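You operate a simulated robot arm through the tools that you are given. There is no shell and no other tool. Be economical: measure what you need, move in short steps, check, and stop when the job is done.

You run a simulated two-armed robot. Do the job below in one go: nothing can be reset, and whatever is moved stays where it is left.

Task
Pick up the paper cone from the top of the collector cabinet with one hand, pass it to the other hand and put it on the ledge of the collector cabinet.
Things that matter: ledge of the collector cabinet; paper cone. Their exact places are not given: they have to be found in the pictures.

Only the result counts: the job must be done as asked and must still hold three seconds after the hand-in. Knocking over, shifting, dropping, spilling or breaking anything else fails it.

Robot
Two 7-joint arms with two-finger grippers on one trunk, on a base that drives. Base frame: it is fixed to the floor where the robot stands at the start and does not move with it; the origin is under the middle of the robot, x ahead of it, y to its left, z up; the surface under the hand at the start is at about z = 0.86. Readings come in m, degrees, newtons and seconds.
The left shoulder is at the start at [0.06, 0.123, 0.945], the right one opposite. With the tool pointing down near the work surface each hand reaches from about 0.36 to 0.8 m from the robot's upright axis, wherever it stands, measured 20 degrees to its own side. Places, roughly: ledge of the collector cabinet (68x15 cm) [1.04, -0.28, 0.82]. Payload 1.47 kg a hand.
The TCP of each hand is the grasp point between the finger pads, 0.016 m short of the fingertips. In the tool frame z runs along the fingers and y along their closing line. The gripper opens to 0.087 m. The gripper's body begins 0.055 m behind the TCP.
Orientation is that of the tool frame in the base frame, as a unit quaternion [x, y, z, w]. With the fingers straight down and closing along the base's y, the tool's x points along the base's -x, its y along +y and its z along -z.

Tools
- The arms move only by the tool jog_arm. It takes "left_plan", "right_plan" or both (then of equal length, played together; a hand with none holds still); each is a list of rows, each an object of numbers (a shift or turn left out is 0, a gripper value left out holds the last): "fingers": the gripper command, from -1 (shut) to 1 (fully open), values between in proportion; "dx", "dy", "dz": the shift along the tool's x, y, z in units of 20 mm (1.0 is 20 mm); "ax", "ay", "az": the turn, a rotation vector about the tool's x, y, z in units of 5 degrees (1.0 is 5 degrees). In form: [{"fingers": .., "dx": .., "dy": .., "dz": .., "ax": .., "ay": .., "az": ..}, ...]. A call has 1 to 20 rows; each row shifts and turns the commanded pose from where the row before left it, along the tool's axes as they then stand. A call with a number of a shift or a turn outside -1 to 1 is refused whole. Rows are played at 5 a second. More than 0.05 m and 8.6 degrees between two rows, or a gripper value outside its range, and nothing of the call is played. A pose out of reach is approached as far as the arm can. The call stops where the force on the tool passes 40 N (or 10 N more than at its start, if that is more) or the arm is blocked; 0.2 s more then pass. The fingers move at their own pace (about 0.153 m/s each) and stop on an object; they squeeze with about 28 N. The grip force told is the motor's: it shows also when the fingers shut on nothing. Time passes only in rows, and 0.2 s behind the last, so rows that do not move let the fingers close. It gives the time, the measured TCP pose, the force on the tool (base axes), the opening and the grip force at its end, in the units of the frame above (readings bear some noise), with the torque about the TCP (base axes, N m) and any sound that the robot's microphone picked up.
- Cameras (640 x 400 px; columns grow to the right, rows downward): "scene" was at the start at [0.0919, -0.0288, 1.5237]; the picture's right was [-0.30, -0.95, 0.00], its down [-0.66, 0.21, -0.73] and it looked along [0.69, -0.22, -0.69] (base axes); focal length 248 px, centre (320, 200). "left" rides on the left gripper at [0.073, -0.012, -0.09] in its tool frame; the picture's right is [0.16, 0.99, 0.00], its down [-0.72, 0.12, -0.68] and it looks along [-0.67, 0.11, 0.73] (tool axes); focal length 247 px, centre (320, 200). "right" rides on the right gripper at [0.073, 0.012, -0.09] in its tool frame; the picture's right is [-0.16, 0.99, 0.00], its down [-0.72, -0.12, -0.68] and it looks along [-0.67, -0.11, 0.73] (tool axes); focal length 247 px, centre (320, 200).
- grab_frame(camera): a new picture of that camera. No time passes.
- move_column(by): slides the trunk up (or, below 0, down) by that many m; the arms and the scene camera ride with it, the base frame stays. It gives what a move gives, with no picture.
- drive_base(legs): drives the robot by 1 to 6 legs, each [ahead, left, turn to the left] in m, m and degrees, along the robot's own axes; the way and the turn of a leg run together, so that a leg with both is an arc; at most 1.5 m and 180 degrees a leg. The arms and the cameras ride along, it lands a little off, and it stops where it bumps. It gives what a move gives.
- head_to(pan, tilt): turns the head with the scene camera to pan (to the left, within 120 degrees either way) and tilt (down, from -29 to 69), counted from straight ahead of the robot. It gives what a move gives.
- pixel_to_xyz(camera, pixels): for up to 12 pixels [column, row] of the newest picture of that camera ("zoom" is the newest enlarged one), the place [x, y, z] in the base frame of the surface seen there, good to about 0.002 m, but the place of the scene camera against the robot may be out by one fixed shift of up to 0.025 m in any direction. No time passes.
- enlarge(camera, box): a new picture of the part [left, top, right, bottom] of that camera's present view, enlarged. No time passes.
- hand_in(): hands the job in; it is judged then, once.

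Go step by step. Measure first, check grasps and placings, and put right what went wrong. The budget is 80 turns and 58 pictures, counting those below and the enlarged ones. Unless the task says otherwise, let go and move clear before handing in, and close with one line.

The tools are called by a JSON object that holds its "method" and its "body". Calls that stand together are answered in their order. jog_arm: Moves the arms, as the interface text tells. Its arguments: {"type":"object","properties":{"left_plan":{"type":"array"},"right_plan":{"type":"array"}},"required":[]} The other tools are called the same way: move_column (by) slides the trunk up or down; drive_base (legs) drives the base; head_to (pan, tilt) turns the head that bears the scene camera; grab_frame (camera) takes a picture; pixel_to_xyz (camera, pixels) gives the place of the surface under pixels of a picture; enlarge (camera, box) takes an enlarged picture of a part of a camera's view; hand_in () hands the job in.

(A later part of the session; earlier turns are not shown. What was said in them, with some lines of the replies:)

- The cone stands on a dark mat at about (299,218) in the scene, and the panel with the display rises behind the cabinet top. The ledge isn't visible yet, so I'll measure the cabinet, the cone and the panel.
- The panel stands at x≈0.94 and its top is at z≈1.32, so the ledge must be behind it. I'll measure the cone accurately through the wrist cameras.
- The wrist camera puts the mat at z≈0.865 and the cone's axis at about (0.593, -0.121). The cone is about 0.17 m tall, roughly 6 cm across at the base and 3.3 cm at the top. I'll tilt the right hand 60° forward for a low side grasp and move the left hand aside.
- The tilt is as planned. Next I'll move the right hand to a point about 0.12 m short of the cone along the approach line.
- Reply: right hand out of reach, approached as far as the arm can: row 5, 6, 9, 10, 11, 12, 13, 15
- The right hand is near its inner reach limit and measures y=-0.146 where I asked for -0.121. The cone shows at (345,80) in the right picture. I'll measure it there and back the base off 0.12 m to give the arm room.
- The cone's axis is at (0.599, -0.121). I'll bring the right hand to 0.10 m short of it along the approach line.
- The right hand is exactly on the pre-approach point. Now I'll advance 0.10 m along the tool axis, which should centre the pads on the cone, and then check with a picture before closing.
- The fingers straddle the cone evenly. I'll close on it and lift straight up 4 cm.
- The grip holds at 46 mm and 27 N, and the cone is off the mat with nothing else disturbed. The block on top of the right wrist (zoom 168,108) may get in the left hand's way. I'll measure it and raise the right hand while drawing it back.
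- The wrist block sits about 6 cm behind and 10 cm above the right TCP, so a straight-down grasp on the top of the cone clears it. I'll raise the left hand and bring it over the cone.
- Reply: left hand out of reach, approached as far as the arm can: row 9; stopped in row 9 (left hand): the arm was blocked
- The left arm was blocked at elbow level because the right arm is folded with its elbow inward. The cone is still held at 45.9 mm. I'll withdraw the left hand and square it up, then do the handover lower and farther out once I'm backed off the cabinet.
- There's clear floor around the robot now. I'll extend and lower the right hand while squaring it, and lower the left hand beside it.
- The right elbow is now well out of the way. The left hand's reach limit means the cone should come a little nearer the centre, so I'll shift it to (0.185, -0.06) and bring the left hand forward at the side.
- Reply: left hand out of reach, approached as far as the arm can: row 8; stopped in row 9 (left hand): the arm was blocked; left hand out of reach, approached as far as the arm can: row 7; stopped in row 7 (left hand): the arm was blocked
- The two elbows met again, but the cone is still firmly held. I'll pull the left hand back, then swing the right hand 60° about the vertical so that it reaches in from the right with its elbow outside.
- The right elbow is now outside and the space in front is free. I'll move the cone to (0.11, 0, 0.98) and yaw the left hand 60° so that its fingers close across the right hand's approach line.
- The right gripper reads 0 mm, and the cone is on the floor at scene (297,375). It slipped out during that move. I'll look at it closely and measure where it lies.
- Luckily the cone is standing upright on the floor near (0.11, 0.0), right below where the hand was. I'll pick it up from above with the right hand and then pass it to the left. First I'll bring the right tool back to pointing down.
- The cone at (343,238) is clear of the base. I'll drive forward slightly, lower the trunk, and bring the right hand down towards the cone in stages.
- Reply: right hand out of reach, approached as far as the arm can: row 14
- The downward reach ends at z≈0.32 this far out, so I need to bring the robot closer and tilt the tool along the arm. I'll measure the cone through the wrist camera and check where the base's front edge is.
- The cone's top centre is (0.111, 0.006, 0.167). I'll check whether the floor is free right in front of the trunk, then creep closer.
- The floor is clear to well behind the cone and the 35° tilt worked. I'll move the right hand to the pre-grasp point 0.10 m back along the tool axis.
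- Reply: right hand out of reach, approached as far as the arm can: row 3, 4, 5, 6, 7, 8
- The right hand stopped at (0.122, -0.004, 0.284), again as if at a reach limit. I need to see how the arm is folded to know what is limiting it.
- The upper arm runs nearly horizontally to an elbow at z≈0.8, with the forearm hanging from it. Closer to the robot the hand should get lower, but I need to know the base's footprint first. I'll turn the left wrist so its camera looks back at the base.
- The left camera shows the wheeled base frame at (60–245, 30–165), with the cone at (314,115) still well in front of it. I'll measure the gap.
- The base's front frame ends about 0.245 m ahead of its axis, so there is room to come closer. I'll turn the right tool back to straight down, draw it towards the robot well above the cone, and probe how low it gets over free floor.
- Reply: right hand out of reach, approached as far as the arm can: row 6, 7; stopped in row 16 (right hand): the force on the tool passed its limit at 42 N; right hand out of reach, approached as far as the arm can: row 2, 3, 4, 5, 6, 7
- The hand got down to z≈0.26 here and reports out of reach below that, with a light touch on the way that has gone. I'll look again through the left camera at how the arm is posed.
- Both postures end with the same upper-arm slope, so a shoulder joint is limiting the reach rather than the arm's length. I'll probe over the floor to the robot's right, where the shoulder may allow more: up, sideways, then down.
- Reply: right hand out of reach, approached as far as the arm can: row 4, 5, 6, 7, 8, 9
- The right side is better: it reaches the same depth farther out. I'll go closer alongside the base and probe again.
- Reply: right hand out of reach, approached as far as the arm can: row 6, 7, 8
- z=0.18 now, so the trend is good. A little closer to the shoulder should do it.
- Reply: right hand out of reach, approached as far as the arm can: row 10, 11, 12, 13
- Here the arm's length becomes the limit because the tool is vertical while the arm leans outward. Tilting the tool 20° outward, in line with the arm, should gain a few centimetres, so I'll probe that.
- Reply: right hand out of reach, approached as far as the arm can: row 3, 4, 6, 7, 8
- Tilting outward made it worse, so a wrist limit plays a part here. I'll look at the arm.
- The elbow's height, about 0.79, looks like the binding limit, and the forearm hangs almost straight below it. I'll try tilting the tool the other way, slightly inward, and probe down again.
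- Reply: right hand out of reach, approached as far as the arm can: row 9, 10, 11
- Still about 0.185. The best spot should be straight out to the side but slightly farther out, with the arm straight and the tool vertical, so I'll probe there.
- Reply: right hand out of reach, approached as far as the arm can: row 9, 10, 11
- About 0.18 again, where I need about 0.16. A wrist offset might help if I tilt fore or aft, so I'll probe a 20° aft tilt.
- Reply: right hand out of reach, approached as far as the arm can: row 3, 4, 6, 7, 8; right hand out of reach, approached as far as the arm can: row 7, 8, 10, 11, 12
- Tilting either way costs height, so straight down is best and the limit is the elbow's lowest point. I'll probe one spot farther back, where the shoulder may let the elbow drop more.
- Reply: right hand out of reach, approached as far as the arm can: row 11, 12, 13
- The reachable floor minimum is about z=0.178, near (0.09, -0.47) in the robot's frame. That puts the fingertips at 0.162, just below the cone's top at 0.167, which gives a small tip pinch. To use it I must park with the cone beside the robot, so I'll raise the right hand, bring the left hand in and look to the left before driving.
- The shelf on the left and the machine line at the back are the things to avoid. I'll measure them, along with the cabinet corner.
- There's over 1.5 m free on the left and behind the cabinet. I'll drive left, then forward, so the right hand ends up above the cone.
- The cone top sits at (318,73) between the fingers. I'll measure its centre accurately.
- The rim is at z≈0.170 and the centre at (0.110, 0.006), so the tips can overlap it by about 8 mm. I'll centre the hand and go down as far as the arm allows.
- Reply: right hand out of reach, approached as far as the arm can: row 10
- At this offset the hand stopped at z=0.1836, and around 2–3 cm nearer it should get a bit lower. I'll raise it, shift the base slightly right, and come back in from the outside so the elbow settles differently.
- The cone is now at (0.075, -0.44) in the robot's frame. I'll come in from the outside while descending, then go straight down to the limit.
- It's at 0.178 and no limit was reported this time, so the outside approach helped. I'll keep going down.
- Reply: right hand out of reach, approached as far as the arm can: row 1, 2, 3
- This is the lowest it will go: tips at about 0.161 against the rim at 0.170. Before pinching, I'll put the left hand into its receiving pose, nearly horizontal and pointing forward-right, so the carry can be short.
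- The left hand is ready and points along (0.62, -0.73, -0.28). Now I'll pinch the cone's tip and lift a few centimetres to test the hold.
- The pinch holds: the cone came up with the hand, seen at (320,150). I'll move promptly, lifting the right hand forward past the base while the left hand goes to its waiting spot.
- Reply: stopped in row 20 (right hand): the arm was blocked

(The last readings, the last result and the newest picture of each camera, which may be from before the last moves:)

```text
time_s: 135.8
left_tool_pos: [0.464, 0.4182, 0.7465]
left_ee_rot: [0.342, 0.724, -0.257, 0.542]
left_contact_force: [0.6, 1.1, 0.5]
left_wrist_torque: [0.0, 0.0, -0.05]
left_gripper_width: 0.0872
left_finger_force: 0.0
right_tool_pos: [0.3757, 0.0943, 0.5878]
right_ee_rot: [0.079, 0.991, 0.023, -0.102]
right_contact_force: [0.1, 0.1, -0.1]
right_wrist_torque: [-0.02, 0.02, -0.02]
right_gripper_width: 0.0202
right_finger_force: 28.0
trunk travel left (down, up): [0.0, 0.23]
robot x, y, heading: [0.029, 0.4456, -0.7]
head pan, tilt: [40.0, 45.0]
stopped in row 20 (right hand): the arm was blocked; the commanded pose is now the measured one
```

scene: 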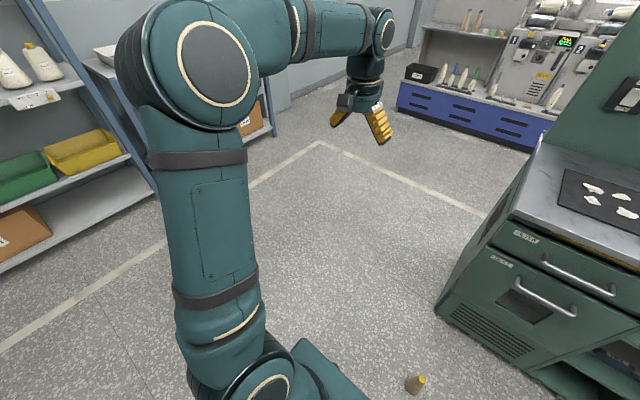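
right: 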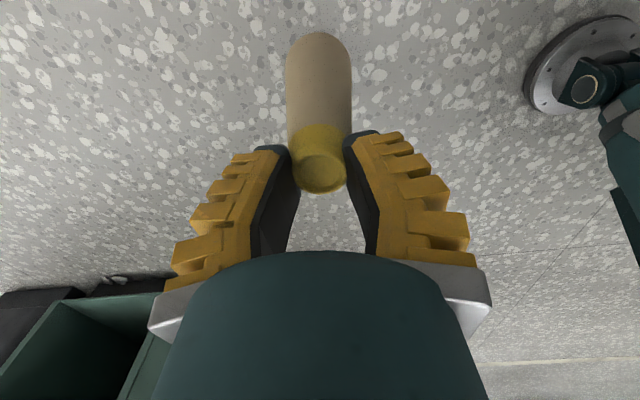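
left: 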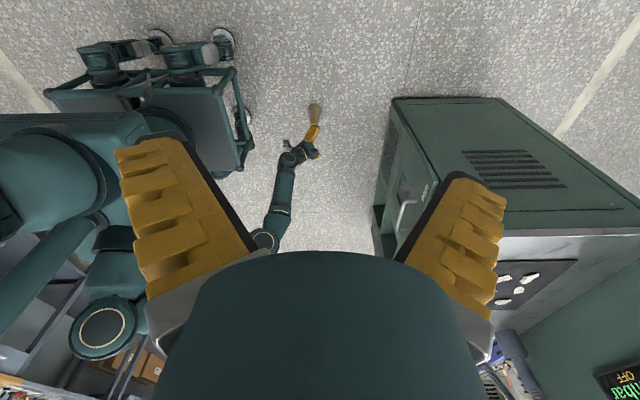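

The right arm was blocked near the cabinet, and the opening fell from 23 to 20 mm, so the pinch is creeping. Pictures take no time, so I'll look before reacting.

{"method": "grab_frame", "body": {"camera": "right"}}

{"method": "grab_frame", "body": {"camera": "left"}}

```text
16 pictures are left
```

right: 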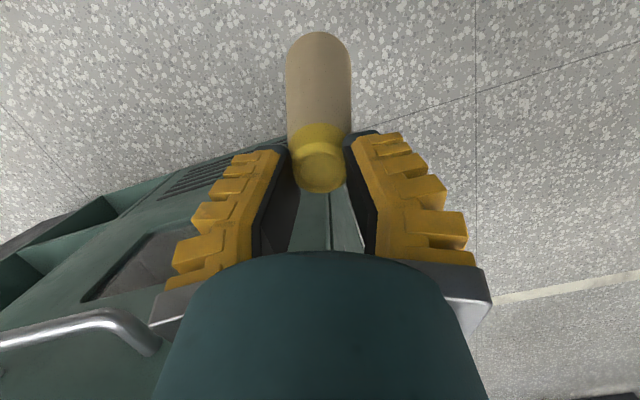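

```text
15 pictures are left
```

left: 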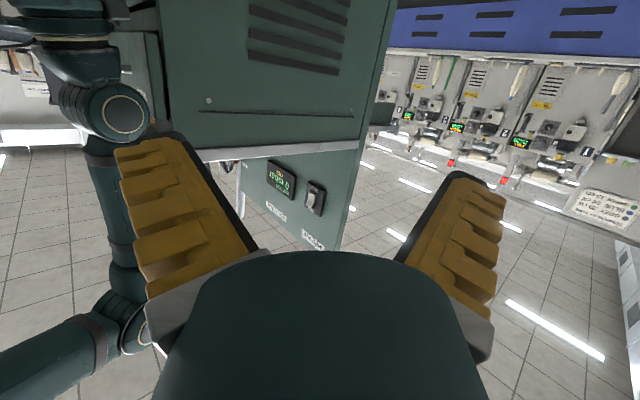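

The cone still sits squarely in the fingertips. The right hand is just up against the cabinet front and drawer handle, so I'll back the base away first.

{"method": "drive_base", "body": {"legs": [[-0.28, 0, 0]]}}

{"method": "jog_arm", "body": {"right_plan": [{"dz": -0.6, "ax": -0.13, "ay": -0.58, "az": 0.45}, {"dz": -0.6, "ax": -0.13, "ay": -0.58, "az": 0.45}, {"dz": -0.6, "ax": -0.13, "ay": -0.58, "az": 0.45}, {"dz": -0.6, "ax": -0.13, "ay": -0.58, "az": 0.45}, {"dx": -0.8, "dy": 1, "dz": -0.85}, {"dx": -0.8, "dy": 1, "dz": -0.85}, {"dx": -0.8, "dy": 1, "dz": -0.85}, {"dx": -0.8, "dy": 1, "dz": -0.85}, {"dx": -0.8, "dy": 1, "dz": -0.85}, {"dx": -0.8, "dy": 1, "dz": -0.85}, {"dx": -0.8, "dy": 1, "dz": -0.85}, {"dx": -0.8, "dy": 1, "dz": -0.85}, {"dx": -0.8, "dy": 1, "dz": -0.85}, {"dx": -0.8, "dy": 1, "dz": -0.85}, {"dx": -0.8, "dy": 1, "dz": -0.85}]}}

{"method": "grab_frame", "body": {"camera": "left"}}

```text
time_s: 137.7
left_tool_pos: [0.1906, 0.4203, 0.7416]
left_ee_rot: [0.341, 0.724, -0.258, 0.541]
left_contact_force: [-0.6, -0.3, -0.7]
left_wrist_torque: [-0.03, -0.01, 0.0]
left_gripper_width: 0.0869
left_finger_force: 0.1
right_tool_pos: [0.1094, 0.0992, 0.5844]
right_ee_rot: [0.073, 0.992, 0.024, -0.1]
right_contact_force: [-0.3, 0.5, -1.3]
right_wrist_torque: [-0.01, -0.02, 0.02]
right_gripper_width: 0.0193
right_finger_force: 27.9
trunk travel left (down, up): [0.0, 0.23]
robot x, y, heading: [-0.2472, 0.4437, -0.6]
head pan, tilt: [40.0, 45.0]
```

```text
time_s: 140.9
left_tool_pos: [0.1902, 0.4216, 0.7423]
left_ee_rot: [0.341, 0.726, -0.257, 0.54]
left_contact_force: [-0.5, 0.3, -0.5]
left_wrist_torque: [-0.01, 0.01, 0.0]
left_gripper_width: 0.0869
left_finger_force: 0.2
right_tool_pos: [0.347, 0.2411, 0.8315]
right_ee_rot: [0.153, 0.988, 0.03, 0.0]
right_contact_force: [0.7, 0.5, -0.7]
right_wrist_torque: [0.0, -0.02, 0.01]
right_gripper_width: 0.0182
right_finger_force: 28.5
trunk travel left (down, up): [0.0, 0.23]
robot x, y, heading: [-0.247, 0.4495, -0.3]
head pan, tilt: [40.0, 45.0]
```

```text
14 pictures are left
```

left: 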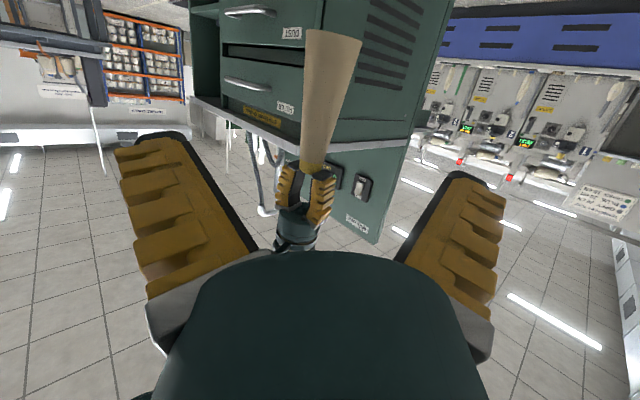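

The cone is still in the right fingers (18 mm and creeping), visible upside-down in the left picture from (333,35) to (315,175). I'll measure it now so the left hand can take it.

{"method": "pixel_to_xyz", "body": {"camera": "left", "pixels": [[332, 40], [330, 60], [327, 80], [324, 100], [321, 120], [318, 140], [312, 60], [348, 60]]}}

```text
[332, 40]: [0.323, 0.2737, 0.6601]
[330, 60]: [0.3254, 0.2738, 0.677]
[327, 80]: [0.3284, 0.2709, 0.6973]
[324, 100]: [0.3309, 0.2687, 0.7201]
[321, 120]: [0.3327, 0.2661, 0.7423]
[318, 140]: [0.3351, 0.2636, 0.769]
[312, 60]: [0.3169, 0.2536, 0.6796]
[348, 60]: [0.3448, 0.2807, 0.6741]
```

The axis is at about (0.347, 0.249) at z≈0.71. I'll drive the left hand straight in and close it there.

{"method": "jog_arm", "body": {"left_plan": [{"dz": 0.97, "dx": -0.16, "dy": 0.047}, {"dz": 0.97, "dx": -0.16, "dy": 0.047}, {"dz": 0.97, "dx": -0.16, "dy": 0.047}, {"dz": 0.97, "dx": -0.16, "dy": 0.047}, {"dz": 0.97, "dx": -0.16, "dy": 0.047}, {"dz": 0.97, "dx": -0.16, "dy": 0.047}, {"dz": 0.97, "dx": -0.16, "dy": 0.047}, {"dz": 0.97, "dx": -0.16, "dy": 0.047}, {"dz": 0.97, "dx": -0.16, "dy": 0.047}, {"dz": 0.97, "dx": -0.16, "dy": 0.047}, {"dz": 0.97, "dx": -0.16, "dy": 0.047}, {"dz": 0.97, "dx": -0.16, "dy": 0.047}, {"fingers": -1}, {}, {}]}}

{"method": "grab_frame", "body": {"camera": "left"}}

```text
time_s: 144.1
left_tool_pos: [0.3468, 0.2468, 0.7121]
left_ee_rot: [0.342, 0.725, -0.258, 0.539]
left_contact_force: [0.7, -0.2, -1.1]
left_wrist_torque: [0.11, -0.03, 0.24]
left_gripper_width: 0.0511
left_finger_force: 28.0
right_tool_pos: [0.3475, 0.2418, 0.8313]
right_ee_rot: [0.153, 0.988, 0.03, 0.0]
right_contact_force: [-0.8, 1.9, 1.5]
right_wrist_torque: [0.09, 0.17, -0.21]
right_gripper_width: 0.0165
right_finger_force: 27.9
trunk travel left (down, up): [0.0, 0.23]
robot x, y, heading: [-0.2451, 0.446, -0.5]
head pan, tilt: [40.0, 45.0]
```

```text
13 pictures are left
```

left: 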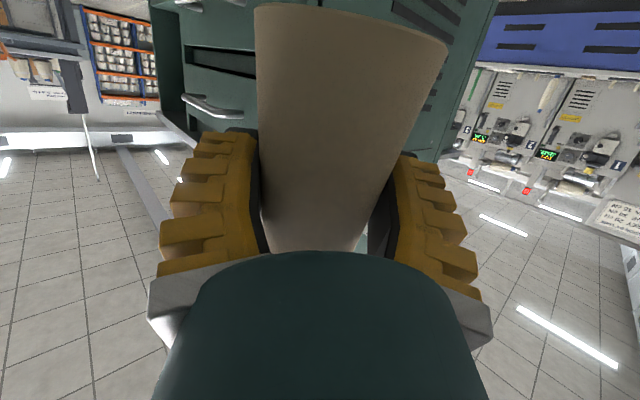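

The left hand has a firm side grip (51 mm, 28 N) while the right still holds the tip, so both hands have the cone. Now I'll open the right hand, lift it clear and tuck it to its own side.

{"method": "jog_arm", "body": {"right_plan": [{"fingers": 1}, {}, {"dz": -1}, {"dz": -1}, {"dz": -1}, {"dz": -1}, {"dz": -1}, {"dz": -1}, {"dx": 0.8, "dy": -1}, {"dx": 0.8, "dy": -1}, {"dx": 0.8, "dy": -1}, {"dx": 0.8, "dy": -1}, {"dx": 0.8, "dy": -1}, {"dx": 0.8, "dy": -1}, {"dx": 0.8, "dy": -1}, {"dx": 0.8, "dy": -1}, {"dx": 0.8, "dy": -1}]}}

{"method": "move_column", "body": {"by": 0.2}}

{"method": "grab_frame", "body": {"camera": "left"}}

```text
time_s: 147.7
left_tool_pos: [0.3477, 0.2465, 0.7115]
left_ee_rot: [0.341, 0.725, -0.257, 0.541]
left_contact_force: [-1.2, -0.1, 0.2]
left_wrist_torque: [-0.02, 0.02, -0.01]
left_gripper_width: 0.0514
left_finger_force: 27.9
right_tool_pos: [0.1527, 0.1071, 0.939]
right_ee_rot: [0.154, 0.988, 0.032, 0.002]
right_contact_force: [0.2, 0.3, -0.6]
right_wrist_torque: [0.0, -0.01, -0.02]
right_gripper_width: 0.0868
right_finger_force: 0.1
trunk travel left (down, up): [0.0, 0.23]
robot x, y, heading: [-0.2443, 0.4487, -0.6]
head pan, tilt: [40.0, 45.0]
```

```text
time_s: 149.9
left_tool_pos: [0.3486, 0.2468, 0.912]
left_ee_rot: [0.341, 0.725, -0.258, 0.54]
left_contact_force: [-0.1, -0.5, -0.3]
left_wrist_torque: [0.03, -0.03, 0.0]
left_gripper_width: 0.0518
left_finger_force: 28.3
right_tool_pos: [0.155, 0.1054, 1.1377]
right_ee_rot: [0.154, 0.988, 0.03, 0.0]
right_contact_force: [0.1, 0.2, 0.1]
right_wrist_torque: [-0.02, 0.02, 0.02]
right_gripper_width: 0.087
right_finger_force: 0.0
trunk travel left (down, up): [-0.2, 0.03]
robot x, y, heading: [-0.2443, 0.4487, -0.7]
head pan, tilt: [40.0, 45.0]
```

```text
12 pictures are left
```

left: 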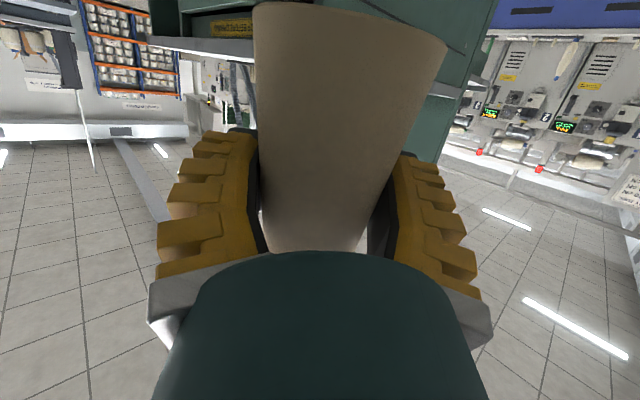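

The handover is complete: the right hand is clear and the left holds steadily at 51.8 mm. Now I'll drive around the left side of the cabinet and turn to face its back, staying well clear.

{"method": "drive_base", "body": {"legs": [[0, 0.4, 0], [1.5, 0, 0], [0.2, 0, 0], [0, 0, -75], [0, 0, -75]]}}

{"method": "head_to", "body": {"pan": 20, "tilt": 40}}

{"method": "grab_frame", "body": {"camera": "scene"}}

```text
time_s: 168.5
left_tool_pos: [0.8151, 0.7057, 0.9114]
left_ee_rot: [0.79, -0.135, -0.589, -0.104]
left_contact_force: [0.3, 0.2, -1.0]
left_wrist_torque: [-0.01, -0.01, -0.02]
left_gripper_width: 0.051
left_finger_force: 27.7
right_tool_pos: [0.9109, 0.9258, 1.1396]
right_ee_rot: [0.993, 0.116, 0.009, 0.03]
right_contact_force: [-0.1, 0.2, 0.1]
right_wrist_torque: [0.0, -0.02, 0.02]
right_gripper_width: 0.087
right_finger_force: 0.1
trunk travel left (down, up): [-0.2, 0.03]
robot x, y, heading: [1.4326, 0.8381, -149.6]
head pan, tilt: [40.0, 45.0]
```

```text
time_s: 169.3
left_tool_pos: [0.8168, 0.7067, 0.9118]
left_ee_rot: [0.79, -0.134, -0.59, -0.103]
left_contact_force: [0.0, 0.6, -0.7]
left_wrist_torque: [-0.01, -0.02, 0.01]
left_gripper_width: 0.051
left_finger_force: 27.9
right_tool_pos: [0.9115, 0.9248, 1.1393]
right_ee_rot: [0.993, 0.116, 0.007, 0.03]
right_contact_force: [-0.3, 0.3, 0.4]
right_wrist_torque: [-0.02, -0.01, -0.01]
right_gripper_width: 0.0868
right_finger_force: 0.1
trunk travel left (down, up): [-0.2, 0.03]
robot x, y, heading: [1.4345, 0.8395, -149.6]
head pan, tilt: [20.0, 40.0]
```

```text
11 pictures are left
```

scene: 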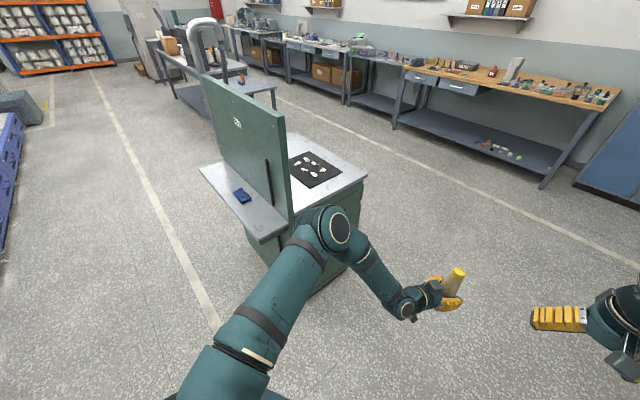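

The ledge is visible behind the panel, from (205,170) to (285,235), with a small blue object on it at (242,195). The cone is still held at 51 mm. I'll measure the ledge and that object.

{"method": "pixel_to_xyz", "body": {"camera": "scene", "pixels": [[202, 170], [225, 167], [242, 195], [235, 203], [262, 236], [285, 222], [270, 210], [250, 225], [225, 185], [290, 230], [270, 170], [455, 272]]}}

{"method": "enlarge", "body": {"camera": "scene", "box": [190, 130, 310, 250]}}

```text
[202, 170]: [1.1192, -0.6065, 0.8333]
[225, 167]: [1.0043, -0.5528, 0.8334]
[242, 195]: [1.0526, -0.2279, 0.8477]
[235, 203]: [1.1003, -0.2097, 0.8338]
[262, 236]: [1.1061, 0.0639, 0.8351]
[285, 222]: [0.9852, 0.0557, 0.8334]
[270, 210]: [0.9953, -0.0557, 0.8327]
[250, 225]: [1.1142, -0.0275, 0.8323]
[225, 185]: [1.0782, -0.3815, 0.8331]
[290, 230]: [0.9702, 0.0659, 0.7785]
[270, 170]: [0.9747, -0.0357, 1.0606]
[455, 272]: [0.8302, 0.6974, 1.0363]
```

```text
3.33 times, centred on (250, 190) of scene
```

zoom: 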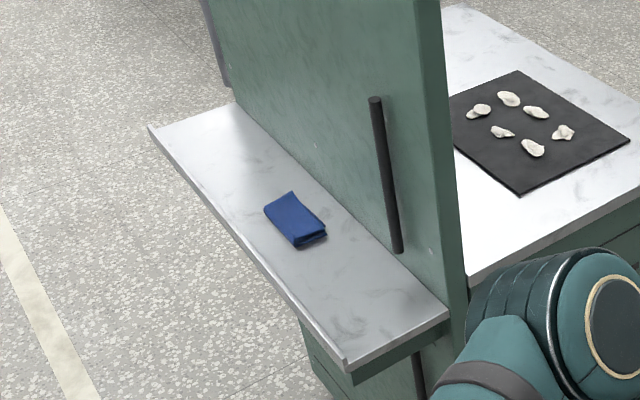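

The ledge surface is at z≈0.816, from x≈0.965 to 1.12, and it is free between the cloth at y≈-0.2 and its near end at y≈0.065. I'll aim for (1.055, -0.04) and slide the robot sideways to stage just outside the ledge.

{"method": "drive_base", "body": {"legs": [[0, 0.863, 0]]}}

{"method": "head_to", "body": {"pan": 0, "tilt": 42}}

{"method": "grab_frame", "body": {"camera": "left"}}

{"method": "grab_frame", "body": {"camera": "scene"}}

```text
time_s: 177.3
left_tool_pos: [1.2485, -0.0383, 0.9124]
left_ee_rot: [0.789, -0.138, -0.589, -0.106]
left_contact_force: [-0.2, -0.1, -0.2]
left_wrist_torque: [-0.01, -0.01, 0.01]
left_gripper_width: 0.0506
left_finger_force: 28.6
right_tool_pos: [1.3453, 0.183, 1.1381]
right_ee_rot: [0.993, 0.113, 0.007, 0.029]
right_contact_force: [-0.5, 0.0, 1.2]
right_wrist_torque: [0.04, 0.02, 0.02]
right_gripper_width: 0.0871
right_finger_force: 0.1
trunk travel left (down, up): [-0.2, 0.03]
robot x, y, heading: [1.8596, 0.0915, -150.1]
head pan, tilt: [20.0, 40.0]
```

```text
time_s: 178.1
left_tool_pos: [1.2484, -0.0365, 0.913]
left_ee_rot: [0.789, -0.138, -0.589, -0.106]
left_contact_force: [-0.3, 0.2, 0.1]
left_wrist_torque: [-0.01, 0.0, 0.02]
left_gripper_width: 0.051
left_finger_force: 28.3
right_tool_pos: [1.3446, 0.1824, 1.1389]
right_ee_rot: [0.993, 0.112, 0.008, 0.029]
right_contact_force: [-0.4, 0.6, 0.1]
right_wrist_torque: [-0.02, -0.04, 0.01]
right_gripper_width: 0.087
right_finger_force: 0.1
trunk travel left (down, up): [-0.2, 0.03]
robot x, y, heading: [1.8639, 0.0915, -150.0]
head pan, tilt: [0.0, 42.0]
```

```text
9 pictures are left
```

left: 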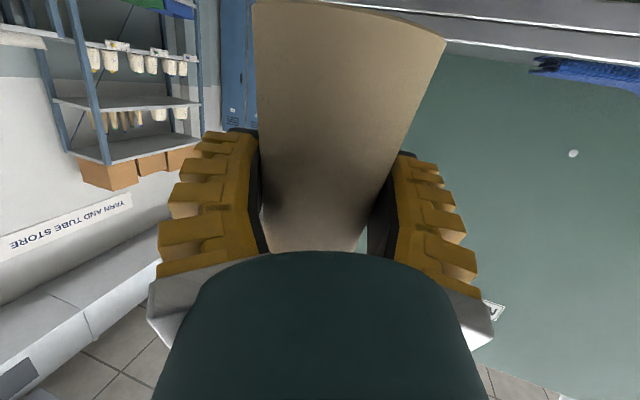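

```text
8 pictures are left
```

scene: 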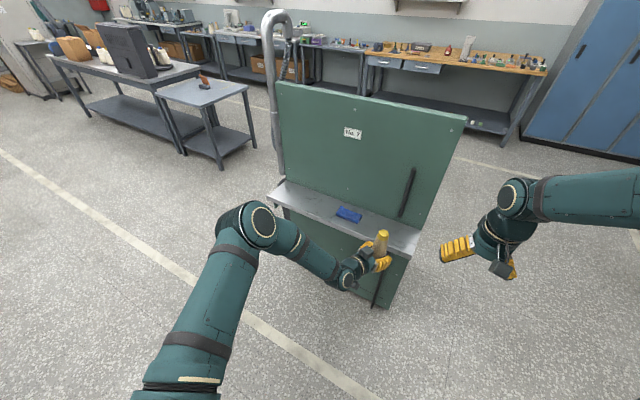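

The cone is held upright just outside the ledge, whose top shows as the grey band at the top of the left picture around (540,20). I'll measure it accurately with the left camera, along with the cone's bottom rim.

{"method": "pixel_to_xyz", "body": {"camera": "left", "pixels": [[480, 8], [520, 40], [540, 20], [600, 10], [600, 40], [350, 6], [280, 4], [430, 35], [350, 60], [560, 68], [500, 55]]}}

{"method": "enlarge", "body": {"camera": "scene", "box": [260, 160, 460, 320]}}

```text
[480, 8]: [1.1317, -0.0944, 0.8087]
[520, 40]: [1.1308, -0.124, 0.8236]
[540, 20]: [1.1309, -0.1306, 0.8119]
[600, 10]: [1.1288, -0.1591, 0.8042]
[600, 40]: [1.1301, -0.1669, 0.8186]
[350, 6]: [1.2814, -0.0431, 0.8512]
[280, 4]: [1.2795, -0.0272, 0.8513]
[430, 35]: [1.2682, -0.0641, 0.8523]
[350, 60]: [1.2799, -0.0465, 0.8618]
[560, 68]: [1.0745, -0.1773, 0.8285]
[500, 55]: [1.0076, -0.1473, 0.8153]
```

```text
2.50 times, centred on (360, 240) of scene
```

zoom: 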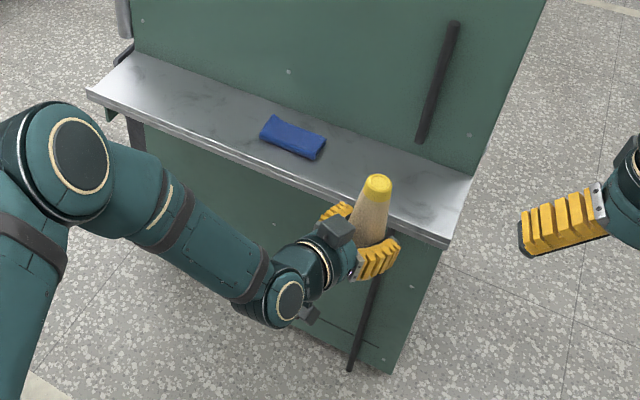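

The ledge surface is z=0.815, its front face is at x=1.131 with a lip up to about 0.825, and the cone's base is at 0.851, 62 mm below the TCP. I'll drive 0.185 m straight in over the ledge and then check.

{"method": "drive_base", "body": {"legs": [[0.16, -0.092, 0]]}}

{"method": "enlarge", "body": {"camera": "scene", "box": [260, 160, 460, 320]}}

```text
time_s: 179.7
left_tool_pos: [1.0592, -0.038, 0.9107]
left_ee_rot: [0.79, -0.137, -0.588, -0.106]
left_contact_force: [-0.3, 0.2, -0.1]
left_wrist_torque: [0.02, 0.0, 0.0]
left_gripper_width: 0.0507
left_finger_force: 28.6
right_tool_pos: [1.1548, 0.1808, 1.1374]
right_ee_rot: [0.993, 0.112, 0.008, 0.029]
right_contact_force: [0.2, 0.3, 0.7]
right_wrist_torque: [-0.02, -0.01, -0.02]
right_gripper_width: 0.087
right_finger_force: 0.0
trunk travel left (down, up): [-0.2, 0.03]
robot x, y, heading: [1.672, 0.0904, -150.0]
head pan, tilt: [0.0, 42.0]
```

```text
2.50 times, centred on (360, 240) of scene
```

zoom: 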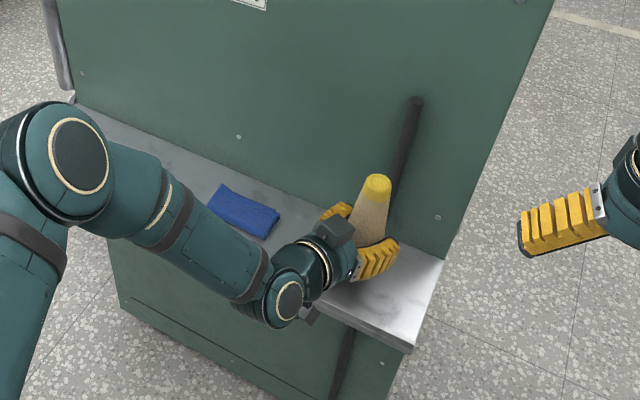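

The cone is over the ledge at (1.059, -0.038), clear of the cloth and the bar. I'll lower it gently, about 3 cm and then small steps to contact.

{"method": "jog_arm", "body": {"left_plan": [{"dx": 0.48, "dz": 0.142}, {"dx": 0.48, "dz": 0.142}, {"dx": 0.48, "dz": 0.142}, {"dx": 0.1, "dz": 0.03}, {"dx": 0.07, "dz": 0.02}, {}]}}

```text
time_s: 181.1
left_tool_pos: [1.0594, -0.0373, 0.8783]
left_ee_rot: [0.789, -0.138, -0.59, -0.106]
left_contact_force: [0.5, -0.2, 1.6]
left_wrist_torque: [0.0, 0.03, 0.04]
left_gripper_width: 0.051
left_finger_force: 28.4
right_tool_pos: [1.1569, 0.1801, 1.1398]
right_ee_rot: [0.993, 0.112, 0.007, 0.029]
right_contact_force: [-0.5, -0.2, 0.0]
right_wrist_torque: [0.02, 0.0, -0.01]
right_gripper_width: 0.087
right_finger_force: 0.1
trunk travel left (down, up): [-0.2, 0.03]
robot x, y, heading: [1.6756, 0.0907, -149.9]
head pan, tilt: [0.0, 42.0]
```

The left TCP is at 0.878 with about 1.6 N of upward force, so the base is just about touching. I'll lower in 1 mm steps until contact is clear.

{"method": "jog_arm", "body": {"left_plan": [{"dx": 0.06, "dz": 0.018}, {"dx": 0.06, "dz": 0.018}, {}]}}

{"method": "grab_frame", "body": {"camera": "left"}}

```text
time_s: 181.8
left_tool_pos: [1.0601, -0.0379, 0.8785]
left_ee_rot: [0.788, -0.137, -0.591, -0.105]
left_contact_force: [2.5, -1.8, 16.6]
left_wrist_torque: [0.14, 0.2, -0.01]
left_gripper_width: 0.0515
left_finger_force: 28.1
right_tool_pos: [1.1584, 0.1809, 1.1391]
right_ee_rot: [0.993, 0.112, 0.007, 0.03]
right_contact_force: [0.8, 0.7, -0.6]
right_wrist_torque: [0.0, 0.03, -0.01]
right_gripper_width: 0.0871
right_finger_force: 0.1
trunk travel left (down, up): [-0.2, 0.03]
robot x, y, heading: [1.6752, 0.0874, -150.3]
head pan, tilt: [0.0, 42.0]
```

```text
5 pictures are left
```

left: 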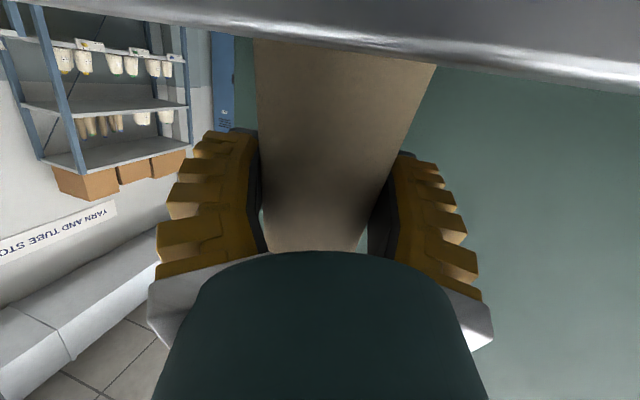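

Contact is firm at 16.6 N, with the cone's base at ledge height. I'll ease off the pressure slightly, open gradually, and check before retreating.

{"method": "jog_arm", "body": {"left_plan": [{"dx": -0.06, "dz": -0.018}, {"fingers": 0.25}, {"fingers": 0.3}, {"fingers": 0.6}, {"fingers": 1}, {}]}}

{"method": "grab_frame", "body": {"camera": "left"}}

```text
time_s: 183.2
left_tool_pos: [1.0601, -0.0376, 0.8776]
left_ee_rot: [0.789, -0.138, -0.589, -0.107]
left_contact_force: [0.2, 0.0, 0.5]
left_wrist_torque: [0.0, -0.01, 0.0]
left_gripper_width: 0.087
left_finger_force: 0.0
right_tool_pos: [1.1566, 0.1813, 1.1394]
right_ee_rot: [0.993, 0.112, 0.009, 0.031]
right_contact_force: [-0.3, -0.1, 0.6]
right_wrist_torque: [0.0, -0.02, -0.01]
right_gripper_width: 0.0869
right_finger_force: 0.1
trunk travel left (down, up): [-0.2, 0.03]
robot x, y, heading: [1.6731, 0.0887, -150.0]
head pan, tilt: [0.0, 42.0]
```

```text
4 pictures are left
```

left: 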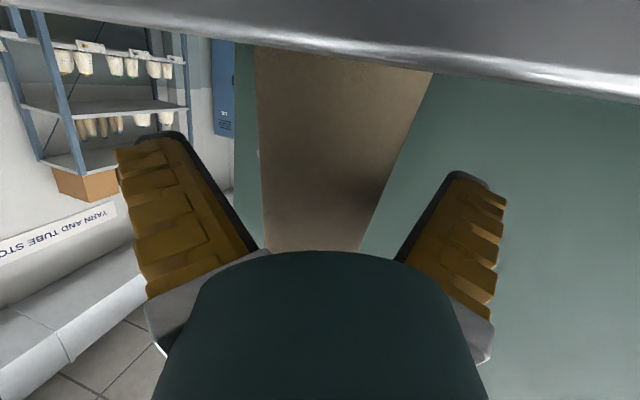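

The fingers are open and the cone stands free between them. I'll retreat straight back along the tool axis.

{"method": "jog_arm", "body": {"left_plan": [{"dz": -0.5}, {"dz": -0.8}, {"dz": -1}, {"dz": -1}, {"dz": -1}, {"dz": -1}, {"dz": -1}, {"dz": -1}, {}]}}

{"method": "enlarge", "body": {"camera": "scene", "box": [260, 140, 460, 300]}}

```text
time_s: 185.2
left_tool_pos: [1.1922, -0.0858, 0.921]
left_ee_rot: [0.789, -0.138, -0.589, -0.106]
left_contact_force: [-0.2, 0.1, 0.2]
left_wrist_torque: [0.0, -0.01, 0.01]
left_gripper_width: 0.0868
left_finger_force: 0.0
right_tool_pos: [1.1565, 0.1808, 1.1386]
right_ee_rot: [0.993, 0.112, 0.007, 0.03]
right_contact_force: [-0.4, 0.6, -0.1]
right_wrist_torque: [-0.01, 0.02, -0.01]
right_gripper_width: 0.0868
right_finger_force: 0.0
trunk travel left (down, up): [-0.2, 0.03]
robot x, y, heading: [1.6729, 0.0902, -150.3]
head pan, tilt: [0.0, 42.0]
```

```text
2.50 times, centred on (360, 220) of scene
```

zoom: 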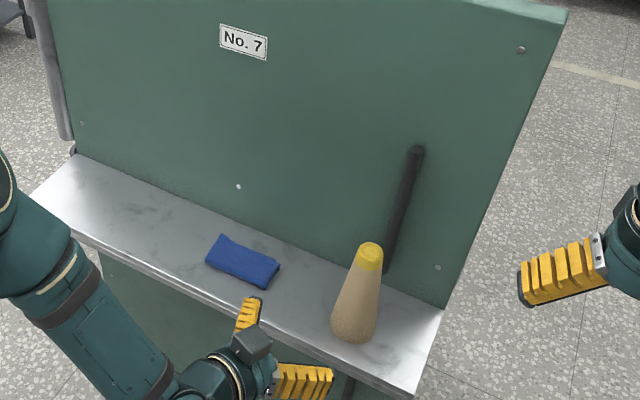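

The cone stands upright on the ledge (zoom 358,295). The cloth hasn't moved, and both hands are open and clear, so I'm handing in.

{"method": "hand_in", "body": {}}

```text
The job is handed in.
```

The paper cone is standing on the collector cabinet's ledge, taken from the cabinet top with the right hand and placed with the left, but the right hand dropped it once before the pass; it landed upright and I picked it up again from the floor.
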